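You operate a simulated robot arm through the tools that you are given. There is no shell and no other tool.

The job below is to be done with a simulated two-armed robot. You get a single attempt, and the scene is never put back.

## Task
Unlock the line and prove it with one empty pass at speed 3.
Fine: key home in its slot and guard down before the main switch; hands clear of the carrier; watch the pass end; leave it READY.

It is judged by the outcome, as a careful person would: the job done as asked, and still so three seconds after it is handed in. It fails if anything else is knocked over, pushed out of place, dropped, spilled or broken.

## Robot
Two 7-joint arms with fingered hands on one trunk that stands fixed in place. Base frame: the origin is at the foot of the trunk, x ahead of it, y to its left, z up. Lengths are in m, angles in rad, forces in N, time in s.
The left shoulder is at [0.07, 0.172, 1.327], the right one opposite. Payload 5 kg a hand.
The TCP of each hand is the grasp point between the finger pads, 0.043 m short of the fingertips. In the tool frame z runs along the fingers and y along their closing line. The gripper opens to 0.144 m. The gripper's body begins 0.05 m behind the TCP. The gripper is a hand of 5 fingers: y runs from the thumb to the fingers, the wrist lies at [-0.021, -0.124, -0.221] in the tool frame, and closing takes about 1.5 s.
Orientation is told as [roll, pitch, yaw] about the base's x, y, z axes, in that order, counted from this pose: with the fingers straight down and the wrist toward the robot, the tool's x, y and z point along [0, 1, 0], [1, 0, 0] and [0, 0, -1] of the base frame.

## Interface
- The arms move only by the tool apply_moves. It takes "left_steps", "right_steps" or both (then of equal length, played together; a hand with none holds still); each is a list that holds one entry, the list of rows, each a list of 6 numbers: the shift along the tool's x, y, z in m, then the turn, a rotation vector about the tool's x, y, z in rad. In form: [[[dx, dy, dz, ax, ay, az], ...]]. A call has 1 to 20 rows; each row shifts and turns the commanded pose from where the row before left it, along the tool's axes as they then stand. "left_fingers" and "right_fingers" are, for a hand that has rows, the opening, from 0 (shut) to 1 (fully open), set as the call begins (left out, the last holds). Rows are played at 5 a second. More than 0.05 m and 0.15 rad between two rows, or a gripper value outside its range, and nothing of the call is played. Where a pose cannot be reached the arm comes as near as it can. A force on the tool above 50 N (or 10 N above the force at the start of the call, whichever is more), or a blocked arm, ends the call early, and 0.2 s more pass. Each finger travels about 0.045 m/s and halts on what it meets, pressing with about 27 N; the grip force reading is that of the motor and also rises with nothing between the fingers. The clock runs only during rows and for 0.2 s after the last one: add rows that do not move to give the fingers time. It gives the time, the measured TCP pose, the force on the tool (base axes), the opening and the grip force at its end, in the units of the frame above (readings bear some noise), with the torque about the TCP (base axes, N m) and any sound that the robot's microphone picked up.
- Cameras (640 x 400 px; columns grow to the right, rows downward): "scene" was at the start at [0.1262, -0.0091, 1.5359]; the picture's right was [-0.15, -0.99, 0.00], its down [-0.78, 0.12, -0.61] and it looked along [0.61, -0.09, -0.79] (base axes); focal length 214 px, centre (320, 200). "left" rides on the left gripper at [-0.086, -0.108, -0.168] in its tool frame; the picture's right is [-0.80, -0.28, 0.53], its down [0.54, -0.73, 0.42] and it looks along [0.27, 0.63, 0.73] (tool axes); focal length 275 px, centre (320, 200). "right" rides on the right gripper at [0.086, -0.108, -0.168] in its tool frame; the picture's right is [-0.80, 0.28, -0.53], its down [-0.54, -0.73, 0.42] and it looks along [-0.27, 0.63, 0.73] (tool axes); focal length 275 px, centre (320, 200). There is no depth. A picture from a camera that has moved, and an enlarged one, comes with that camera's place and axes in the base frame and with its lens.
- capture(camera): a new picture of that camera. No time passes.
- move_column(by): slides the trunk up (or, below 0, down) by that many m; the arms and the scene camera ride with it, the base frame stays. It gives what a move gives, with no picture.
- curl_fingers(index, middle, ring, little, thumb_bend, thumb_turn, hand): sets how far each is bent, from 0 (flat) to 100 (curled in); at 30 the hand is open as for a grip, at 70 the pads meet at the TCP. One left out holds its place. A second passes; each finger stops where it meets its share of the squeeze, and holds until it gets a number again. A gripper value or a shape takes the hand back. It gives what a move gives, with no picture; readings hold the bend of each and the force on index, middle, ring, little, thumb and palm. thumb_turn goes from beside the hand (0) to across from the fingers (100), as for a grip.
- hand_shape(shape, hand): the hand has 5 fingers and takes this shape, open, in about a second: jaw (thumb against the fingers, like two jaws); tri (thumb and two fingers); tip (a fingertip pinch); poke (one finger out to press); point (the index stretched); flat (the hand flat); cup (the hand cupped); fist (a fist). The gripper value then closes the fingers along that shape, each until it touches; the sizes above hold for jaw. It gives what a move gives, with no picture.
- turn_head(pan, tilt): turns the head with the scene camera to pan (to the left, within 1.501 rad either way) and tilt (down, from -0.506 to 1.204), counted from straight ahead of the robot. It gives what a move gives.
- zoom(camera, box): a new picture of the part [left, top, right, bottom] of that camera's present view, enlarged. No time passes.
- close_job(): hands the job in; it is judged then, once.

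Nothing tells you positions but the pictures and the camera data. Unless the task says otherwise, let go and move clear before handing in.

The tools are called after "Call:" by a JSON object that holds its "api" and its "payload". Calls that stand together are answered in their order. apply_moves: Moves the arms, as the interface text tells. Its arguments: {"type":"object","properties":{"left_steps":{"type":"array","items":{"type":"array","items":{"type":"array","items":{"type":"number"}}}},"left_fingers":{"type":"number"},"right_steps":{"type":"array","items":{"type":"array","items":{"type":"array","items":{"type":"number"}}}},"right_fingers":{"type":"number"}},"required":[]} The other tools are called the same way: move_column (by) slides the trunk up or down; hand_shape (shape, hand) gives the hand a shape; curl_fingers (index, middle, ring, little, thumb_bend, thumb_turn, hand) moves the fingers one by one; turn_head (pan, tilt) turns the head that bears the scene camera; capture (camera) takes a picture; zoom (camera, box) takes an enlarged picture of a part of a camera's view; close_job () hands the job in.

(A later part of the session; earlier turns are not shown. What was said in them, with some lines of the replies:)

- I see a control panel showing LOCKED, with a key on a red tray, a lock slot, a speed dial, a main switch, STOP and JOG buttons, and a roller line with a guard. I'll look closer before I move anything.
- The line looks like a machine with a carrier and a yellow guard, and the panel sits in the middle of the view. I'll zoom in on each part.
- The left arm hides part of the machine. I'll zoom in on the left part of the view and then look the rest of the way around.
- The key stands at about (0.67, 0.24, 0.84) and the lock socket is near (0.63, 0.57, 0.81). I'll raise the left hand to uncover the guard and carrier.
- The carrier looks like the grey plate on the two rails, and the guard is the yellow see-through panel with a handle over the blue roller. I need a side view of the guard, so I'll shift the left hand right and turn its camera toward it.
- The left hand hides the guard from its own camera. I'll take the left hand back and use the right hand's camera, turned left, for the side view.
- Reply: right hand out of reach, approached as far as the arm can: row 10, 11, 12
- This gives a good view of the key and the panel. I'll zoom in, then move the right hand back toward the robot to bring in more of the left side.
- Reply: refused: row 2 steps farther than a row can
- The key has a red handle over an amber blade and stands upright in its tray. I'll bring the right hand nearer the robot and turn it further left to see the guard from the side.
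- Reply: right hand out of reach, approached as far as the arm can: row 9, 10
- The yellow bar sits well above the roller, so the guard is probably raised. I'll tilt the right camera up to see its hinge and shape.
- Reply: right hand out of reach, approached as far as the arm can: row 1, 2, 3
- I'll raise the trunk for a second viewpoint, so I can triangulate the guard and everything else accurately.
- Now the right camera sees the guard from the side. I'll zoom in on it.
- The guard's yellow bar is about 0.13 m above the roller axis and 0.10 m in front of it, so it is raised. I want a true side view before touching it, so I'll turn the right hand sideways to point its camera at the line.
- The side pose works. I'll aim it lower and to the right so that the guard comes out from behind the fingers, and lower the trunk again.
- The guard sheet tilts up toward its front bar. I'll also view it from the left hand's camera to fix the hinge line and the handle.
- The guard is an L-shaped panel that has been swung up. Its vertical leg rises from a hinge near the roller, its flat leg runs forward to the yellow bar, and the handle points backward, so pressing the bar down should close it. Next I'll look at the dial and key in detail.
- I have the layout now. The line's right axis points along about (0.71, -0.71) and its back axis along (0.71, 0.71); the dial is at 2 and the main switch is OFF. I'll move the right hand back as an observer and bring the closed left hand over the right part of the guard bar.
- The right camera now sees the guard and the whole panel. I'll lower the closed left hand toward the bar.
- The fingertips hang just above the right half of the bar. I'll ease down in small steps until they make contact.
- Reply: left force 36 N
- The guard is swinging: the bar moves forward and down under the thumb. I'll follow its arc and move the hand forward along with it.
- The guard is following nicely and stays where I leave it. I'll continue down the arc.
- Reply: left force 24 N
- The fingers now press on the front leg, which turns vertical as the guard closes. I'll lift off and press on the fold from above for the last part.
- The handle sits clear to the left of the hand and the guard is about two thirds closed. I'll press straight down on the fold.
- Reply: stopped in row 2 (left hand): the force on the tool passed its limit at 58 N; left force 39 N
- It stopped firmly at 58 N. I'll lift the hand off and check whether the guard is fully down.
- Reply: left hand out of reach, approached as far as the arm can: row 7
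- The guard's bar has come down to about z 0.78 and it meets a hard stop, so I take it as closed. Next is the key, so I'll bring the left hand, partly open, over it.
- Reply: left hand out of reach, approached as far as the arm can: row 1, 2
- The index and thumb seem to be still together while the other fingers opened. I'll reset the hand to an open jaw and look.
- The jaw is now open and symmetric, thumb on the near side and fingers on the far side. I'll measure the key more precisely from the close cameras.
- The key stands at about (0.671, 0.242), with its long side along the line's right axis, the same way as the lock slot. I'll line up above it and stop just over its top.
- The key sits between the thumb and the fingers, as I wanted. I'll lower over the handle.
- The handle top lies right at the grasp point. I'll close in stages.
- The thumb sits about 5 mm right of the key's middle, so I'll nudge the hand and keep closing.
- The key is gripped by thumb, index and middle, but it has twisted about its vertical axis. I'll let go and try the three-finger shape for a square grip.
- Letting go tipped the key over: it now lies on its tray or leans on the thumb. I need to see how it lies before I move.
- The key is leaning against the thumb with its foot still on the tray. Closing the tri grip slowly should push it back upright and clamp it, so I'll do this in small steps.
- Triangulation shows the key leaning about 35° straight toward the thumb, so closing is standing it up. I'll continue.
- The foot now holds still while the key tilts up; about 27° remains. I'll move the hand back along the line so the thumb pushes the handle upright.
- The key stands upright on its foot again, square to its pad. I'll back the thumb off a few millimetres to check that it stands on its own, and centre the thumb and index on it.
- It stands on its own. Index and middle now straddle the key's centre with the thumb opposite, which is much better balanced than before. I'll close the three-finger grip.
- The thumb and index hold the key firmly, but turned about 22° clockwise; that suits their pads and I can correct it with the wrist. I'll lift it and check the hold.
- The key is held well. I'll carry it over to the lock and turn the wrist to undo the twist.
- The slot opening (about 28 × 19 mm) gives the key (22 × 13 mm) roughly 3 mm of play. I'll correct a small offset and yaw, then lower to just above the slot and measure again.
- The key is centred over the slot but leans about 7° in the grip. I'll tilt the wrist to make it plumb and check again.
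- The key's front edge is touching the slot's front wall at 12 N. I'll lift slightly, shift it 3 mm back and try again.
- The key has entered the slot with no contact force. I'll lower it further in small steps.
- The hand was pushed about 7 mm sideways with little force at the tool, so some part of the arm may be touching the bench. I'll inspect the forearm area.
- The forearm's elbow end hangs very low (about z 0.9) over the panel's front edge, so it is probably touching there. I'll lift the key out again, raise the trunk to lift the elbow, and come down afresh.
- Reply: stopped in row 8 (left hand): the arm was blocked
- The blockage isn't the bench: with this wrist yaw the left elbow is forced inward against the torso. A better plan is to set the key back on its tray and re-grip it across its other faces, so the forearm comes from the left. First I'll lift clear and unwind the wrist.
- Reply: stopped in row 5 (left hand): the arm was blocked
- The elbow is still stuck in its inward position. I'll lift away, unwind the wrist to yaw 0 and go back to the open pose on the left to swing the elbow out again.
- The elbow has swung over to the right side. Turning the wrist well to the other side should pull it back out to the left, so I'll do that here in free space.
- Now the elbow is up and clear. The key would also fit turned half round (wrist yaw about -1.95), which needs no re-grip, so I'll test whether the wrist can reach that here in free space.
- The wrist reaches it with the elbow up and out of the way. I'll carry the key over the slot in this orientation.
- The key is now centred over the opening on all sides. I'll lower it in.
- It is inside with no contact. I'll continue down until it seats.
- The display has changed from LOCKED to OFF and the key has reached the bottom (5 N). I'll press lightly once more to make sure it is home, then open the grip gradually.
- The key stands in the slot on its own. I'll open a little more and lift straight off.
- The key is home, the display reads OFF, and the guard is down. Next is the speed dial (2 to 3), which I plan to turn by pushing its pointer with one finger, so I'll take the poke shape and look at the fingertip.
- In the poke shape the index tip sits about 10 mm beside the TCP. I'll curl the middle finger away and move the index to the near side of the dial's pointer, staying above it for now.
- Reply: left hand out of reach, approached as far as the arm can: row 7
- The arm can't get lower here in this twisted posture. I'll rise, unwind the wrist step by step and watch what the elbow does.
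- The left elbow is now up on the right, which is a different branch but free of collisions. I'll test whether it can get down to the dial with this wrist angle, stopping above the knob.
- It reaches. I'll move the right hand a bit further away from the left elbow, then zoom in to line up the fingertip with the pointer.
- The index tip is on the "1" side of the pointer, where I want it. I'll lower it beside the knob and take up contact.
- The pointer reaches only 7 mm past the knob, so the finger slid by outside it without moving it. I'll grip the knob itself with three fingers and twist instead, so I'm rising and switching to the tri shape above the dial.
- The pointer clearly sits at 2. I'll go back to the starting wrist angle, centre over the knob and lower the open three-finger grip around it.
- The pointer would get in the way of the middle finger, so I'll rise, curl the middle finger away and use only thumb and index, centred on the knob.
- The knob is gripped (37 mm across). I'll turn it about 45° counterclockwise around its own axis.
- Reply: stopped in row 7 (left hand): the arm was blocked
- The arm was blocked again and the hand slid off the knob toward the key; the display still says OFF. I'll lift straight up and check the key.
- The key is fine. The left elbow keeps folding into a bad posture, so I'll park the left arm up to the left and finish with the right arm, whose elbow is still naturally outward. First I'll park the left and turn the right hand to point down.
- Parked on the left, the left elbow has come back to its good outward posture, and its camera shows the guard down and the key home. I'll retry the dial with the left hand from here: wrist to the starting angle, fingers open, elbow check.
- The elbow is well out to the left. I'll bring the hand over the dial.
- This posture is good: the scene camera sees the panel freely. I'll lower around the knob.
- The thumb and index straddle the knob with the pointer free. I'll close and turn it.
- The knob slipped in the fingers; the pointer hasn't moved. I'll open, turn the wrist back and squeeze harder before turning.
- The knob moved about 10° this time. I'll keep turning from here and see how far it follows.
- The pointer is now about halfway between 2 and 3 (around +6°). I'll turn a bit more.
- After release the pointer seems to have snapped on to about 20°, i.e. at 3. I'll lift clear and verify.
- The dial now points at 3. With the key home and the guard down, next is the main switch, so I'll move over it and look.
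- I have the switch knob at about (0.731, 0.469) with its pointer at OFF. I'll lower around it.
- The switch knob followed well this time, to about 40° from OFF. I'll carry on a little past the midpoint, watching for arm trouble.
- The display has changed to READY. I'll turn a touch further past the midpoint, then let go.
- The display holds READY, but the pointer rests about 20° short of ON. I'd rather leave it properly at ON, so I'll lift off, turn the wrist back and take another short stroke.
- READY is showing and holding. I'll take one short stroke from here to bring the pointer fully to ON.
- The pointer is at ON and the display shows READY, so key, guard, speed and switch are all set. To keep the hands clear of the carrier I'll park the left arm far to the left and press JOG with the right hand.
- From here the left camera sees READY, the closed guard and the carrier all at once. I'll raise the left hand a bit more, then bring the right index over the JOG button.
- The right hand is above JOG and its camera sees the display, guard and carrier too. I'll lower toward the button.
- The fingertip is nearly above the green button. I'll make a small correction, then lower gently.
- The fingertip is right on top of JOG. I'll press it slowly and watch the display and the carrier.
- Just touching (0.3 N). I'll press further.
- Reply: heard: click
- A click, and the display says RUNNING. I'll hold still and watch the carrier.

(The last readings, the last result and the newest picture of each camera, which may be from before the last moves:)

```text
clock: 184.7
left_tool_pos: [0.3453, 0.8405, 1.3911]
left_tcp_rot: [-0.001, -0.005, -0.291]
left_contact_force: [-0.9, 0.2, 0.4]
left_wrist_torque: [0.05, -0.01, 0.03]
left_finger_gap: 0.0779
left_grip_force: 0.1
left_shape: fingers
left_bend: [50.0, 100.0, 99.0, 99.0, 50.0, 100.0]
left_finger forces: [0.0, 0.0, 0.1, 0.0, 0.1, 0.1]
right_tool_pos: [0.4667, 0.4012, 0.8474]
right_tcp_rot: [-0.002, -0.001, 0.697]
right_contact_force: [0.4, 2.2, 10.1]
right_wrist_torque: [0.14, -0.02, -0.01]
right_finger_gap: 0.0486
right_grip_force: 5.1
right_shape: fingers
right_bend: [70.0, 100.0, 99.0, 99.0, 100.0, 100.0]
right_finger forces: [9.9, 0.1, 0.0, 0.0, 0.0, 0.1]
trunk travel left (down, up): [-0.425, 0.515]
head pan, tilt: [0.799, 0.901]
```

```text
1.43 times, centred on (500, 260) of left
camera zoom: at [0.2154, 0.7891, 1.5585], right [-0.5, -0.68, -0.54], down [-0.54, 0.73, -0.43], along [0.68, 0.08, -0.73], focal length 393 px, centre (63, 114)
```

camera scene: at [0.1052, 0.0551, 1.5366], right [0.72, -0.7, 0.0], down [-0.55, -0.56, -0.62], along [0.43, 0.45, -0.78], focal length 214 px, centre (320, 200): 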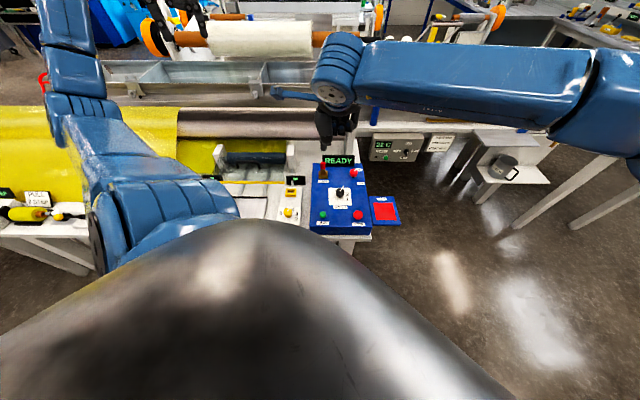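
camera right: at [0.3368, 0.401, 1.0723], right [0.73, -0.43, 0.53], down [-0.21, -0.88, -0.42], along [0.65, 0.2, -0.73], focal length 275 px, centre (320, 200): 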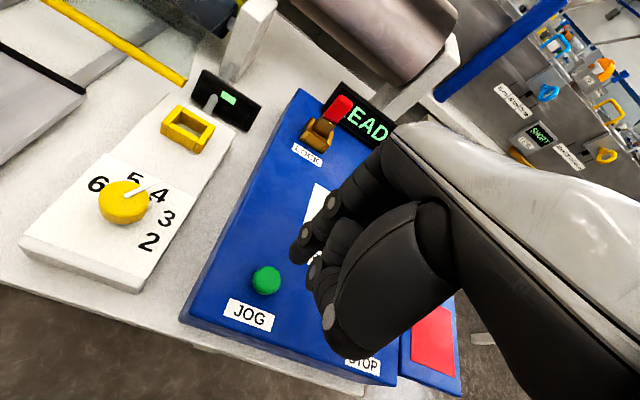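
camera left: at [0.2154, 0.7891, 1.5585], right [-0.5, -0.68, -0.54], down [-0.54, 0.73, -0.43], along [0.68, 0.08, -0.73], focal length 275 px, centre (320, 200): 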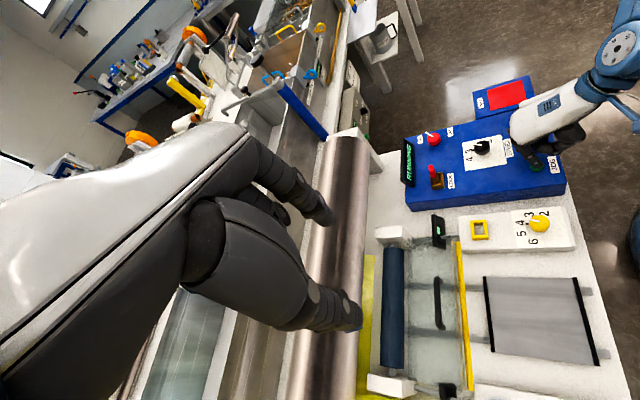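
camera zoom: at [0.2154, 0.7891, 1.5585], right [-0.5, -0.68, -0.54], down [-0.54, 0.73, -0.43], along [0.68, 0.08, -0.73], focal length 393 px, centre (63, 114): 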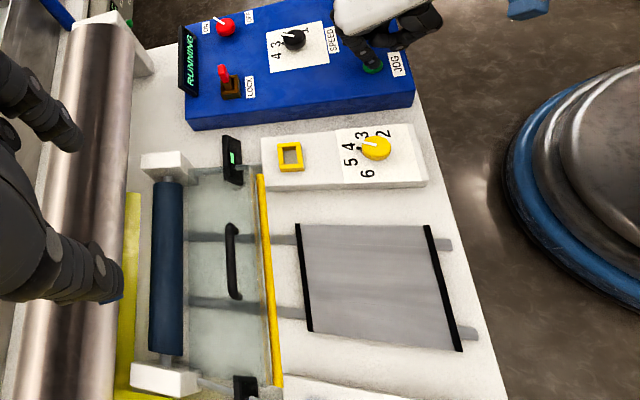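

The carrier is moving toward the roller. I'll lift the finger off the button and check that it keeps running, ready to press again if it does not.

Call:
{"api": "apply_moves", "payload": {"right_steps": [[[0, 0, -0.012, 0, 0, 0]]]}}

Call:
{"api": "zoom", "payload": {"camera": "left", "box": [360, 120, 640, 400]}}

Call:
{"api": "zoom", "payload": {"camera": "left", "box": [390, 100, 560, 220]}}

```text
clock: 185.1
left_tool_pos: [0.3447, 0.8415, 1.3912]
left_tcp_rot: [0.001, -0.004, -0.292]
left_contact_force: [-0.2, 0.2, 0.0]
left_wrist_torque: [0.0, 0.05, -0.02]
left_finger_gap: 0.0781
left_grip_force: 0.0
left_shape: fingers
left_bend: [50.0, 100.0, 99.0, 99.0, 50.0, 100.0]
left_finger forces: [0.1, 0.0, 0.1, 0.0, 0.1, 0.1]
right_tool_pos: [0.4659, 0.4014, 0.8576]
right_tcp_rot: [-0.002, 0.003, 0.698]
right_contact_force: [1.4, 0.1, -0.6]
right_wrist_torque: [0.01, 0.02, 0.01]
right_finger_gap: 0.0487
right_grip_force: 0.2
right_shape: fingers
right_bend: [70.0, 100.0, 99.0, 99.0, 100.0, 100.0]
right_finger forces: [0.1, 0.1, 0.0, 0.1, 0.0, 0.0]
trunk travel left (down, up): [-0.425, 0.515]
head pan, tilt: [0.799, 0.901]
```

```text
1.43 times, centred on (500, 260) of left
camera zoom: at [0.2159, 0.7894, 1.5579], right [-0.5, -0.68, -0.54], down [-0.54, 0.73, -0.43], along [0.68, 0.08, -0.73], focal length 393 px, centre (63, 114)
```

zoom: 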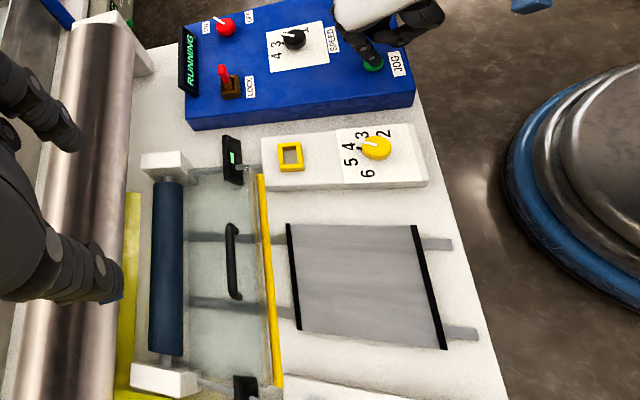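

```text
3.33 times, centred on (475, 160) of left
camera zoom: at [0.2159, 0.7894, 1.5579], right [-0.5, -0.68, -0.54], down [-0.54, 0.73, -0.43], along [0.68, 0.08, -0.73], focal length 918 px, centre (-197, 333)
```

zoom: 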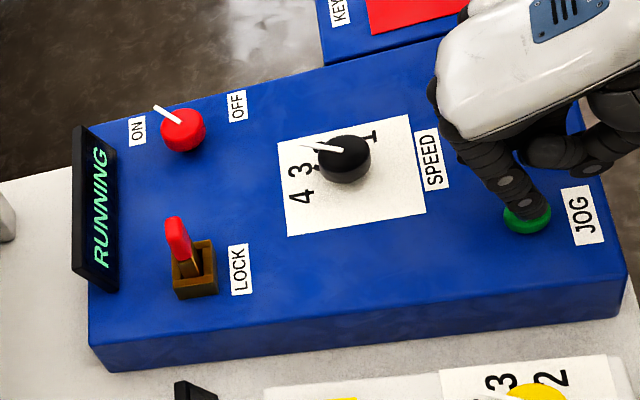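

It keeps RUNNING with the button released. I'll raise the right hand clear and watch the pass.

Call:
{"api": "apply_moves", "payload": {"right_steps": [[[0, 0, -0.03, 0, 0, 0], [0, 0, -0.04, 0, 0, 0], [0, 0, -0.04, 0, 0, 0], [0, 0, -0.04, 0, 0, 0]]]}}

Call:
{"api": "zoom", "payload": {"camera": "left", "box": [360, 120, 640, 400]}}

```text
clock: 186.1
left_tool_pos: [0.345, 0.841, 1.3913]
left_tcp_rot: [0.002, -0.006, -0.291]
left_contact_force: [-0.4, 0.6, 0.2]
left_wrist_torque: [0.03, -0.02, 0.01]
left_finger_gap: 0.0779
left_grip_force: 0.0
left_shape: fingers
left_bend: [50.0, 100.0, 99.0, 99.0, 50.0, 100.0]
left_finger forces: [0.0, 0.1, 0.0, 0.0, 0.0, 0.1]
right_tool_pos: [0.4665, 0.402, 1.0083]
right_tcp_rot: [-0.002, 0.0, 0.699]
right_contact_force: [-1.3, 0.9, 1.5]
right_wrist_torque: [0.0, -0.02, -0.02]
right_finger_gap: 0.0487
right_grip_force: 0.1
right_shape: fingers
right_bend: [70.0, 100.0, 99.0, 99.0, 100.0, 100.0]
right_finger forces: [0.0, 0.0, 0.0, 0.1, 0.0, 0.0]
trunk travel left (down, up): [-0.425, 0.515]
head pan, tilt: [0.799, 0.901]
```

```text
1.43 times, centred on (500, 260) of left
camera zoom: at [0.2149, 0.7888, 1.5585], right [-0.5, -0.68, -0.54], down [-0.54, 0.73, -0.43], along [0.68, 0.08, -0.73], focal length 393 px, centre (63, 114)
```

zoom: 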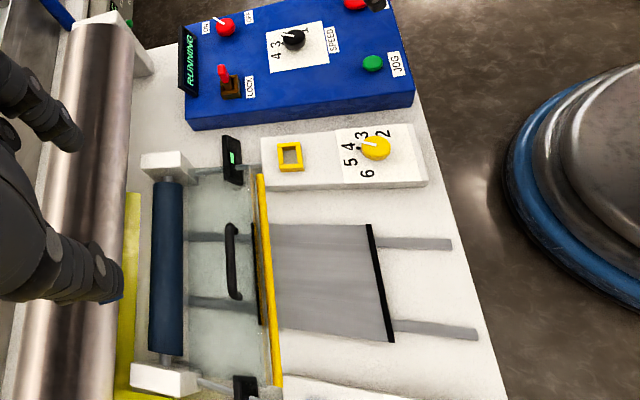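

The carrier is passing under the guard. I'll keep both hands still and watch until the pass ends.

Call:
{"api": "apply_moves", "payload": {"right_steps": [[[0, 0, 0, 0, 0, 0], [0, 0, 0, 0, 0, 0], [0, 0, 0, 0, 0, 0], [0, 0, 0, 0, 0, 0], [0, 0, 0, 0, 0, 0], [0, 0, 0, 0, 0, 0], [0, 0, 0, 0, 0, 0]]]}}

Call:
{"api": "zoom", "payload": {"camera": "left", "box": [360, 120, 640, 400]}}

Call:
{"api": "apply_moves", "payload": {"right_steps": [[[0, 0, 0, 0, 0, 0], [0, 0, 0, 0, 0, 0], [0, 0, 0, 0, 0, 0], [0, 0, 0, 0, 0, 0], [0, 0, 0, 0, 0, 0], [0, 0, 0, 0, 0, 0], [0, 0, 0, 0, 0, 0]]]}}

Call:
{"api": "zoom", "payload": {"camera": "left", "box": [360, 120, 640, 400]}}

```text
clock: 187.7
left_tool_pos: [0.3466, 0.8414, 1.3917]
left_tcp_rot: [0.0, -0.007, -0.293]
left_contact_force: [-0.1, 0.8, 0.1]
left_wrist_torque: [0.02, 0.01, -0.02]
left_finger_gap: 0.0784
left_grip_force: 0.0
left_shape: fingers
left_bend: [50.0, 100.0, 99.0, 99.0, 50.0, 100.0]
left_finger forces: [0.1, 0.0, 0.1, 0.0, 0.0, 0.1]
right_tool_pos: [0.4666, 0.4029, 1.0077]
right_tcp_rot: [-0.001, 0.001, 0.698]
right_contact_force: [-1.2, 0.2, 0.2]
right_wrist_torque: [0.01, -0.01, -0.03]
right_finger_gap: 0.0488
right_grip_force: 0.0
right_shape: fingers
right_bend: [70.0, 100.0, 99.0, 99.0, 100.0, 100.0]
right_finger forces: [0.1, 0.0, 0.1, 0.0, 0.0, 0.0]
trunk travel left (down, up): [-0.425, 0.515]
head pan, tilt: [0.799, 0.901]
```

```text
1.43 times, centred on (500, 260) of left
camera zoom: at [0.2159, 0.7894, 1.5581], right [-0.5, -0.68, -0.54], down [-0.54, 0.73, -0.43], along [0.68, 0.08, -0.73], focal length 393 px, centre (63, 114)
```

zoom: 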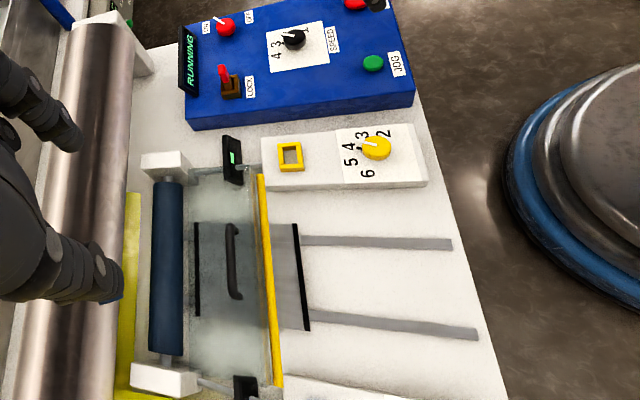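

```text
clock: 189.2
left_tool_pos: [0.3464, 0.8407, 1.3906]
left_tcp_rot: [-0.001, -0.006, -0.291]
left_contact_force: [0.8, 0.3, -0.1]
left_wrist_torque: [-0.01, 0.01, 0.03]
left_finger_gap: 0.0779
left_grip_force: 0.1
left_shape: fingers
left_bend: [50.0, 100.0, 99.0, 99.0, 50.0, 100.0]
left_finger forces: [0.0, 0.0, 0.1, 0.0, 0.0, 0.0]
right_tool_pos: [0.4678, 0.4015, 1.0081]
right_tcp_rot: [-0.002, 0.001, 0.698]
right_contact_force: [0.0, -0.1, -0.5]
right_wrist_torque: [-0.03, 0.02, 0.01]
right_finger_gap: 0.0488
right_grip_force: 0.1
right_shape: fingers
right_bend: [70.0, 100.0, 99.0, 99.0, 100.0, 100.0]
right_finger forces: [0.0, 0.0, 0.0, 0.0, 0.0, 0.1]
trunk travel left (down, up): [-0.425, 0.515]
head pan, tilt: [0.799, 0.901]
```

```text
1.43 times, centred on (500, 260) of left
camera zoom: at [0.2159, 0.7895, 1.5581], right [-0.5, -0.68, -0.54], down [-0.54, 0.73, -0.43], along [0.68, 0.08, -0.73], focal length 393 px, centre (63, 114)
```

zoom: 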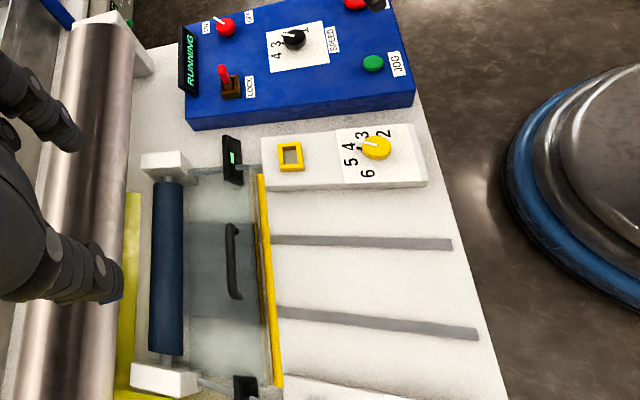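

The carrier is going under the roller. I'll keep watching.

Call:
{"api": "apply_moves", "payload": {"right_steps": [[[0, 0, 0, 0, 0, 0], [0, 0, 0, 0, 0, 0], [0, 0, 0, 0, 0, 0], [0, 0, 0, 0, 0, 0], [0, 0, 0, 0, 0, 0], [0, 0, 0, 0, 0, 0], [0, 0, 0, 0, 0, 0], [0, 0, 0, 0, 0, 0]]]}}

Call:
{"api": "zoom", "payload": {"camera": "left", "box": [360, 120, 640, 400]}}

Call:
{"api": "apply_moves", "payload": {"right_steps": [[[0, 0, 0, 0, 0, 0], [0, 0, 0, 0, 0, 0], [0, 0, 0, 0, 0, 0], [0, 0, 0, 0, 0, 0], [0, 0, 0, 0, 0, 0], [0, 0, 0, 0, 0, 0], [0, 0, 0, 0, 0, 0], [0, 0, 0, 0, 0, 0]]]}}

Call:
{"api": "zoom", "payload": {"camera": "left", "box": [360, 120, 640, 400]}}

```text
clock: 191.1
left_tool_pos: [0.3462, 0.8415, 1.3899]
left_tcp_rot: [0.001, -0.004, -0.29]
left_contact_force: [0.6, -0.3, 0.3]
left_wrist_torque: [-0.02, 0.01, 0.01]
left_finger_gap: 0.0782
left_grip_force: 0.2
left_shape: fingers
left_bend: [50.0, 100.0, 99.0, 99.0, 50.0, 100.0]
left_finger forces: [0.0, 0.1, 0.1, 0.0, 0.1, 0.1]
right_tool_pos: [0.4668, 0.4013, 1.0083]
right_tcp_rot: [0.001, 0.003, 0.699]
right_contact_force: [-0.2, 0.2, 1.0]
right_wrist_torque: [0.04, -0.01, 0.01]
right_finger_gap: 0.0488
right_grip_force: 0.1
right_shape: fingers
right_bend: [70.0, 100.0, 99.0, 99.0, 100.0, 100.0]
right_finger forces: [0.0, 0.1, 0.1, 0.1, 0.0, 0.0]
trunk travel left (down, up): [-0.425, 0.515]
head pan, tilt: [0.799, 0.901]
```

```text
1.43 times, centred on (500, 260) of left
camera zoom: at [0.2159, 0.7894, 1.5581], right [-0.5, -0.68, -0.54], down [-0.54, 0.73, -0.43], along [0.68, 0.08, -0.73], focal length 393 px, centre (63, 114)
```

zoom: 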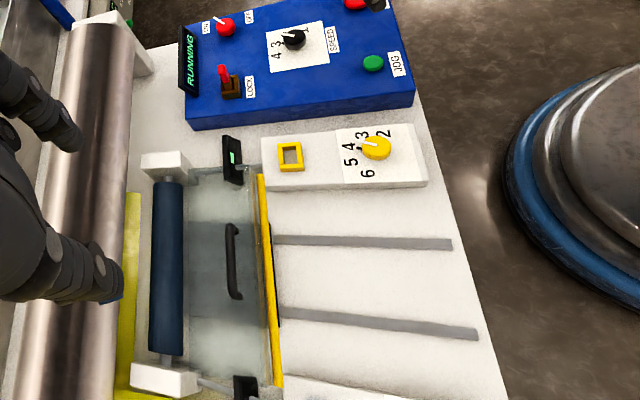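

```text
clock: 192.8
left_tool_pos: [0.3471, 0.8409, 1.3911]
left_tcp_rot: [-0.001, -0.005, -0.292]
left_contact_force: [0.1, 0.5, -0.2]
left_wrist_torque: [-0.02, 0.04, -0.03]
left_finger_gap: 0.0782
left_grip_force: 0.1
left_shape: fingers
left_bend: [50.0, 100.0, 99.0, 99.0, 50.0, 100.0]
left_finger forces: [0.1, 0.1, 0.0, 0.0, 0.1, 0.0]
right_tool_pos: [0.4657, 0.4018, 1.008]
right_tcp_rot: [-0.001, 0.001, 0.698]
right_contact_force: [-0.6, 0.0, 0.0]
right_wrist_torque: [0.02, 0.02, 0.01]
right_finger_gap: 0.0488
right_grip_force: 0.0
right_shape: fingers
right_bend: [70.0, 100.0, 99.0, 99.0, 100.0, 100.0]
right_finger forces: [0.0, 0.0, 0.1, 0.0, 0.0, 0.0]
trunk travel left (down, up): [-0.425, 0.515]
head pan, tilt: [0.799, 0.901]
```

```text
1.43 times, centred on (500, 260) of left
camera zoom: at [0.2159, 0.7894, 1.5581], right [-0.5, -0.68, -0.54], down [-0.54, 0.73, -0.43], along [0.68, 0.08, -0.73], focal length 393 px, centre (63, 114)
```

zoom: 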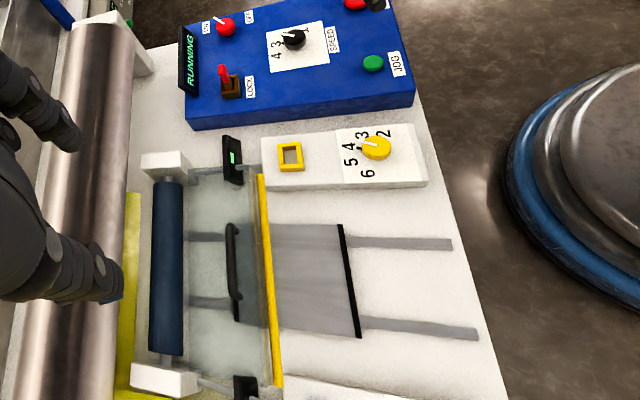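

The carrier is on its way back out. I'll wait for it to reach its rest position.

Call:
{"api": "apply_moves", "payload": {"right_steps": [[[0, 0, 0, 0, 0, 0], [0, 0, 0, 0, 0, 0], [0, 0, 0, 0, 0, 0], [0, 0, 0, 0, 0, 0], [0, 0, 0, 0, 0, 0], [0, 0, 0, 0, 0, 0], [0, 0, 0, 0, 0, 0], [0, 0, 0, 0, 0, 0], [0, 0, 0, 0, 0, 0]]]}}

Call:
{"api": "zoom", "payload": {"camera": "left", "box": [360, 120, 640, 400]}}

Call:
{"api": "apply_moves", "payload": {"right_steps": [[[0, 0, 0, 0, 0, 0], [0, 0, 0, 0, 0, 0], [0, 0, 0, 0, 0, 0], [0, 0, 0, 0, 0, 0], [0, 0, 0, 0, 0, 0], [0, 0, 0, 0, 0, 0], [0, 0, 0, 0, 0, 0], [0, 0, 0, 0, 0, 0], [0, 0, 0, 0, 0, 0]]]}}

Call:
{"api": "zoom", "payload": {"camera": "left", "box": [360, 120, 640, 400]}}

```text
clock: 194.8
left_tool_pos: [0.3465, 0.8407, 1.3912]
left_tcp_rot: [0.001, -0.006, -0.291]
left_contact_force: [-0.2, 0.1, -0.1]
left_wrist_torque: [0.0, 0.0, 0.0]
left_finger_gap: 0.0782
left_grip_force: 0.0
left_shape: fingers
left_bend: [50.0, 100.0, 99.0, 99.0, 50.0, 100.0]
left_finger forces: [0.0, 0.0, 0.0, 0.1, 0.0, 0.0]
right_tool_pos: [0.4652, 0.4013, 1.0065]
right_tcp_rot: [0.0, 0.001, 0.698]
right_contact_force: [0.4, -0.2, -0.2]
right_wrist_torque: [-0.02, 0.02, 0.01]
right_finger_gap: 0.0486
right_grip_force: 0.0
right_shape: fingers
right_bend: [70.0, 100.0, 99.0, 99.0, 100.0, 100.0]
right_finger forces: [0.0, 0.1, 0.0, 0.1, 0.0, 0.1]
trunk travel left (down, up): [-0.425, 0.515]
head pan, tilt: [0.799, 0.901]
```

```text
1.43 times, centred on (500, 260) of left
camera zoom: at [0.2159, 0.7894, 1.5581], right [-0.5, -0.68, -0.54], down [-0.54, 0.73, -0.43], along [0.68, 0.08, -0.73], focal length 393 px, centre (63, 114)
```

zoom: 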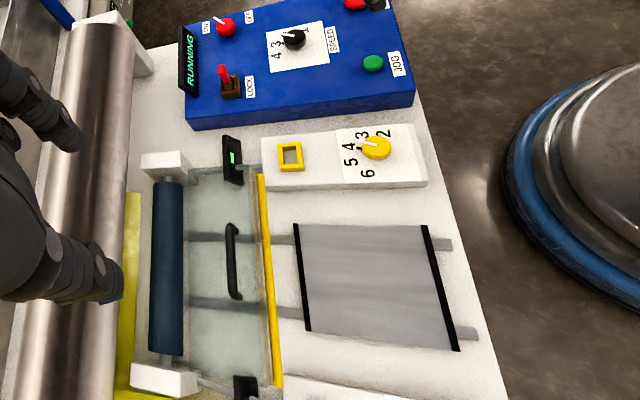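

```text
clock: 196.8
left_tool_pos: [0.3466, 0.8406, 1.3909]
left_tcp_rot: [0.0, -0.008, -0.29]
left_contact_force: [0.0, -0.1, -0.7]
left_wrist_torque: [-0.02, -0.03, -0.01]
left_finger_gap: 0.0782
left_grip_force: 0.1
left_shape: fingers
left_bend: [50.0, 100.0, 99.0, 99.0, 50.0, 100.0]
left_finger forces: [0.0, 0.0, 0.0, 0.1, 0.1, 0.1]
right_tool_pos: [0.4657, 0.402, 1.0067]
right_tcp_rot: [-0.002, 0.002, 0.698]
right_contact_force: [-0.3, 0.3, 0.1]
right_wrist_torque: [0.0, -0.01, -0.03]
right_finger_gap: 0.0486
right_grip_force: 0.1
right_shape: fingers
right_bend: [70.0, 100.0, 99.0, 99.0, 100.0, 100.0]
right_finger forces: [0.0, 0.0, 0.0, 0.0, 0.0, 0.0]
trunk travel left (down, up): [-0.425, 0.515]
head pan, tilt: [0.799, 0.901]
```

```text
1.43 times, centred on (500, 260) of left
camera zoom: at [0.2159, 0.7894, 1.5581], right [-0.5, -0.68, -0.54], down [-0.54, 0.73, -0.43], along [0.68, 0.08, -0.73], focal length 393 px, centre (63, 114)
```

zoom: 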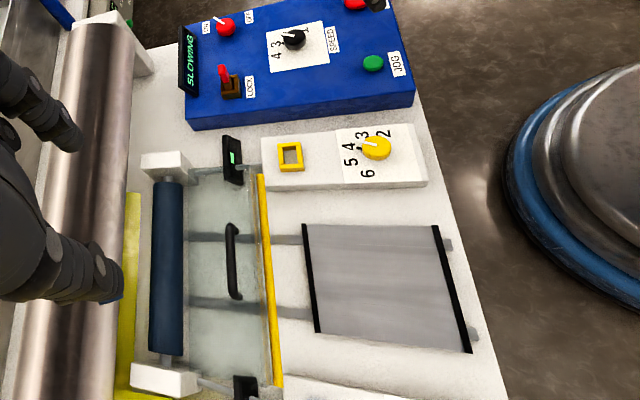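

The display says SLOWING and the carrier is back at its start. I'll wait until it shows READY.

Call:
{"api": "apply_moves", "payload": {"right_steps": [[[0, 0, 0, 0, 0, 0], [0, 0, 0, 0, 0, 0], [0, 0, 0, 0, 0, 0], [0, 0, 0, 0, 0, 0], [0, 0, 0, 0, 0, 0], [0, 0, 0, 0, 0, 0], [0, 0, 0, 0, 0, 0], [0, 0, 0, 0, 0, 0], [0, 0, 0, 0, 0, 0], [0, 0, 0, 0, 0, 0], [0, 0, 0, 0, 0, 0], [0, 0, 0, 0, 0, 0], [0, 0, 0, 0, 0, 0], [0, 0, 0, 0, 0, 0], [0, 0, 0, 0, 0, 0]]]}}

Call:
{"api": "zoom", "payload": {"camera": "left", "box": [360, 120, 640, 400]}}

```text
clock: 200.1
left_tool_pos: [0.3465, 0.8407, 1.3909]
left_tcp_rot: [0.001, -0.005, -0.292]
left_contact_force: [-0.1, -0.6, 1.0]
left_wrist_torque: [0.0, 0.01, 0.05]
left_finger_gap: 0.0781
left_grip_force: 0.0
left_shape: fingers
left_bend: [50.0, 100.0, 99.0, 99.0, 50.0, 100.0]
left_finger forces: [0.0, 0.0, 0.1, 0.0, 0.0, 0.0]
right_tool_pos: [0.4663, 0.402, 1.0065]
right_tcp_rot: [-0.001, 0.002, 0.699]
right_contact_force: [-0.1, -0.3, 0.4]
right_wrist_torque: [-0.03, 0.02, 0.01]
right_finger_gap: 0.049
right_grip_force: 0.0
right_shape: fingers
right_bend: [70.0, 100.0, 99.0, 99.0, 100.0, 100.0]
right_finger forces: [0.0, 0.0, 0.1, 0.1, 0.0, 0.0]
trunk travel left (down, up): [-0.425, 0.515]
head pan, tilt: [0.799, 0.901]
```

```text
1.43 times, centred on (500, 260) of left
camera zoom: at [0.2159, 0.7894, 1.5581], right [-0.5, -0.68, -0.54], down [-0.54, 0.73, -0.43], along [0.68, 0.08, -0.73], focal length 393 px, centre (63, 114)
```

zoom: 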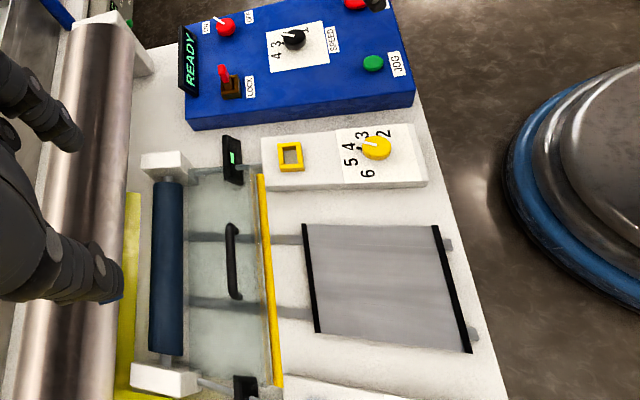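

The pass is over: the carrier is home, the display reads READY, the guard is down and the key is in. I'll take the right hand up and away to the side before handing in.

Call:
{"api": "apply_moves", "payload": {"right_steps": [[[0, 0, -0.045, 0, 0, 0], [0, 0, -0.045, 0, 0, 0], [0, 0, -0.045, 0, 0, 0], [0, 0, -0.03, 0, 0, 0], [-0.0421, -0.0147, 0, 0, 0, 0], [-0.0421, -0.0147, 0, 0, 0, 0], [-0.0421, -0.0147, 0, 0, 0, 0], [-0.0421, -0.0147, 0, 0, 0, 0], [-0.0421, -0.0147, 0, 0, 0, 0], [-0.0421, -0.0147, 0, 0, 0, 0], [-0.0421, -0.0147, 0, 0, 0, 0], [-0.0423, -0.0149, 0, 0, 0, 0], [-0.0423, -0.0149, 0, 0, 0, 0], [-0.0423, -0.0149, 0, 0, 0, 0], [-0.0423, -0.0149, 0, 0, 0, 0], [0, 0, 0, 0, 0, 0]]]}}

Call:
{"api": "capture", "payload": {"camera": "left"}}

Call:
{"api": "capture", "payload": {"camera": "scene"}}

Call:
{"api": "zoom", "payload": {"camera": "scene", "box": [190, 130, 410, 250]}}

```text
clock: 203.4
left_tool_pos: [0.3477, 0.8416, 1.3895]
left_tcp_rot: [0.0, -0.004, -0.291]
left_contact_force: [0.7, 1.0, -0.2]
left_wrist_torque: [-0.04, -0.01, 0.0]
left_finger_gap: 0.0782
left_grip_force: 0.1
left_shape: fingers
left_bend: [50.0, 100.0, 99.0, 99.0, 50.0, 100.0]
left_finger forces: [0.0, 0.0, 0.1, 0.0, 0.0, 0.1]
right_tool_pos: [0.6404, -0.0585, 1.1739]
right_tcp_rot: [-0.002, 0.002, 0.701]
right_contact_force: [-0.2, -0.2, 0.4]
right_wrist_torque: [-0.04, 0.01, 0.0]
right_finger_gap: 0.0489
right_grip_force: 0.0
right_shape: fingers
right_bend: [70.0, 100.0, 99.0, 99.0, 100.0, 100.0]
right_finger forces: [0.0, 0.0, 0.0, 0.0, 0.0, 0.0]
trunk travel left (down, up): [-0.425, 0.515]
head pan, tilt: [0.799, 0.901]
```

```text
taken
camera left: at [0.216, 0.7906, 1.5574], right [-0.5, -0.68, -0.54], down [-0.54, 0.73, -0.43], along [0.68, 0.07, -0.73], focal length 275 px, centre (320, 200)
```

left: 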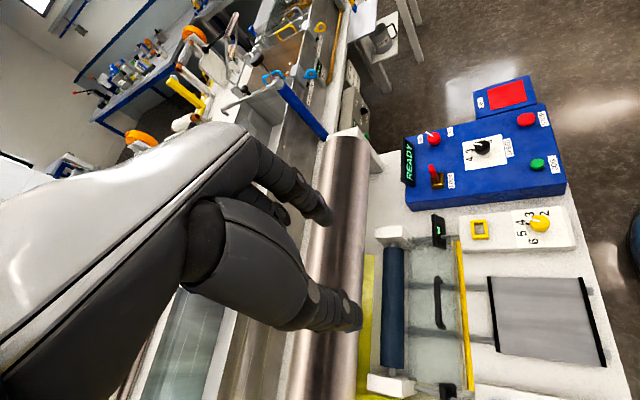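

```text
taken
camera scene: at [0.1045, 0.0573, 1.5365], right [0.72, -0.7, 0.0], down [-0.55, -0.56, -0.62], along [0.43, 0.44, -0.78], focal length 214 px, centre (320, 200)
```

scene: 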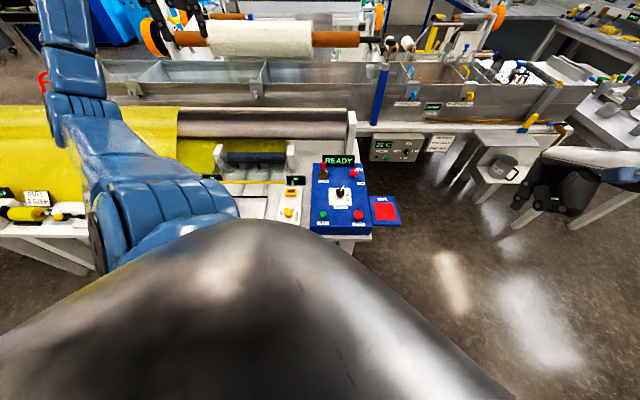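

```text
2.91 times, centred on (300, 190) of scene
camera zoom: at [0.1045, 0.0573, 1.5365], right [0.72, -0.7, 0.0], down [-0.55, -0.56, -0.62], along [0.43, 0.44, -0.78], focal length 624 px, centre (378, 229)
```

zoom: 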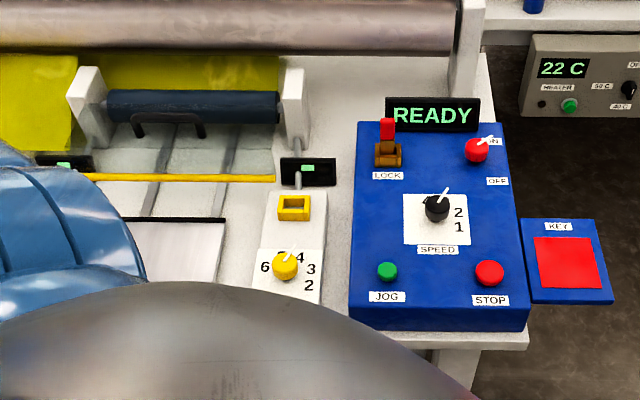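

The line shows READY. The key is home in its slot, the guard is down, the switch is ON, the dial is at 3 and the carrier is home after its one empty pass. Both hands are clear and nothing else has moved, so I'm handing in.

Call:
{"api": "close_job", "payload": {}}

```text
The job is handed in.
```

I unlocked the line and ran one empty pass with the speed dial at 3. I watched the pass end, and the line now shows READY. The job is handed in, but I have no verdict on it yet.

- **Before the main switch:** the key was home in its slot and the guard was down before I turned the switch to ON.
- **The pass:** I pressed JOG once. The carrier went under the roller and came back to its start. The display went from RUNNING to SLOWING to READY.
- **Hands:** the right hand only touched JOG and was raised clear before the carrier went under the guard. The left hand stayed parked about half a metre above the line.
- **State now:** READY, key in, guard down, switch at ON, dial at 3 and carrier home. Both hands are empty and clear, and I saw nothing else out of place.

**Key tipped:** on my first grip it tipped over against my thumb on its tray. I stood it back up there without dropping it.

**Extra movements:** the left arm was blocked a few times. Once this pushed the open hand off the speed knob towards the key, but it hit nothing. The dial and the switch each slipped in my fingers and took more than one turn. The switch had already brought up READY before I turned it fully to ON.
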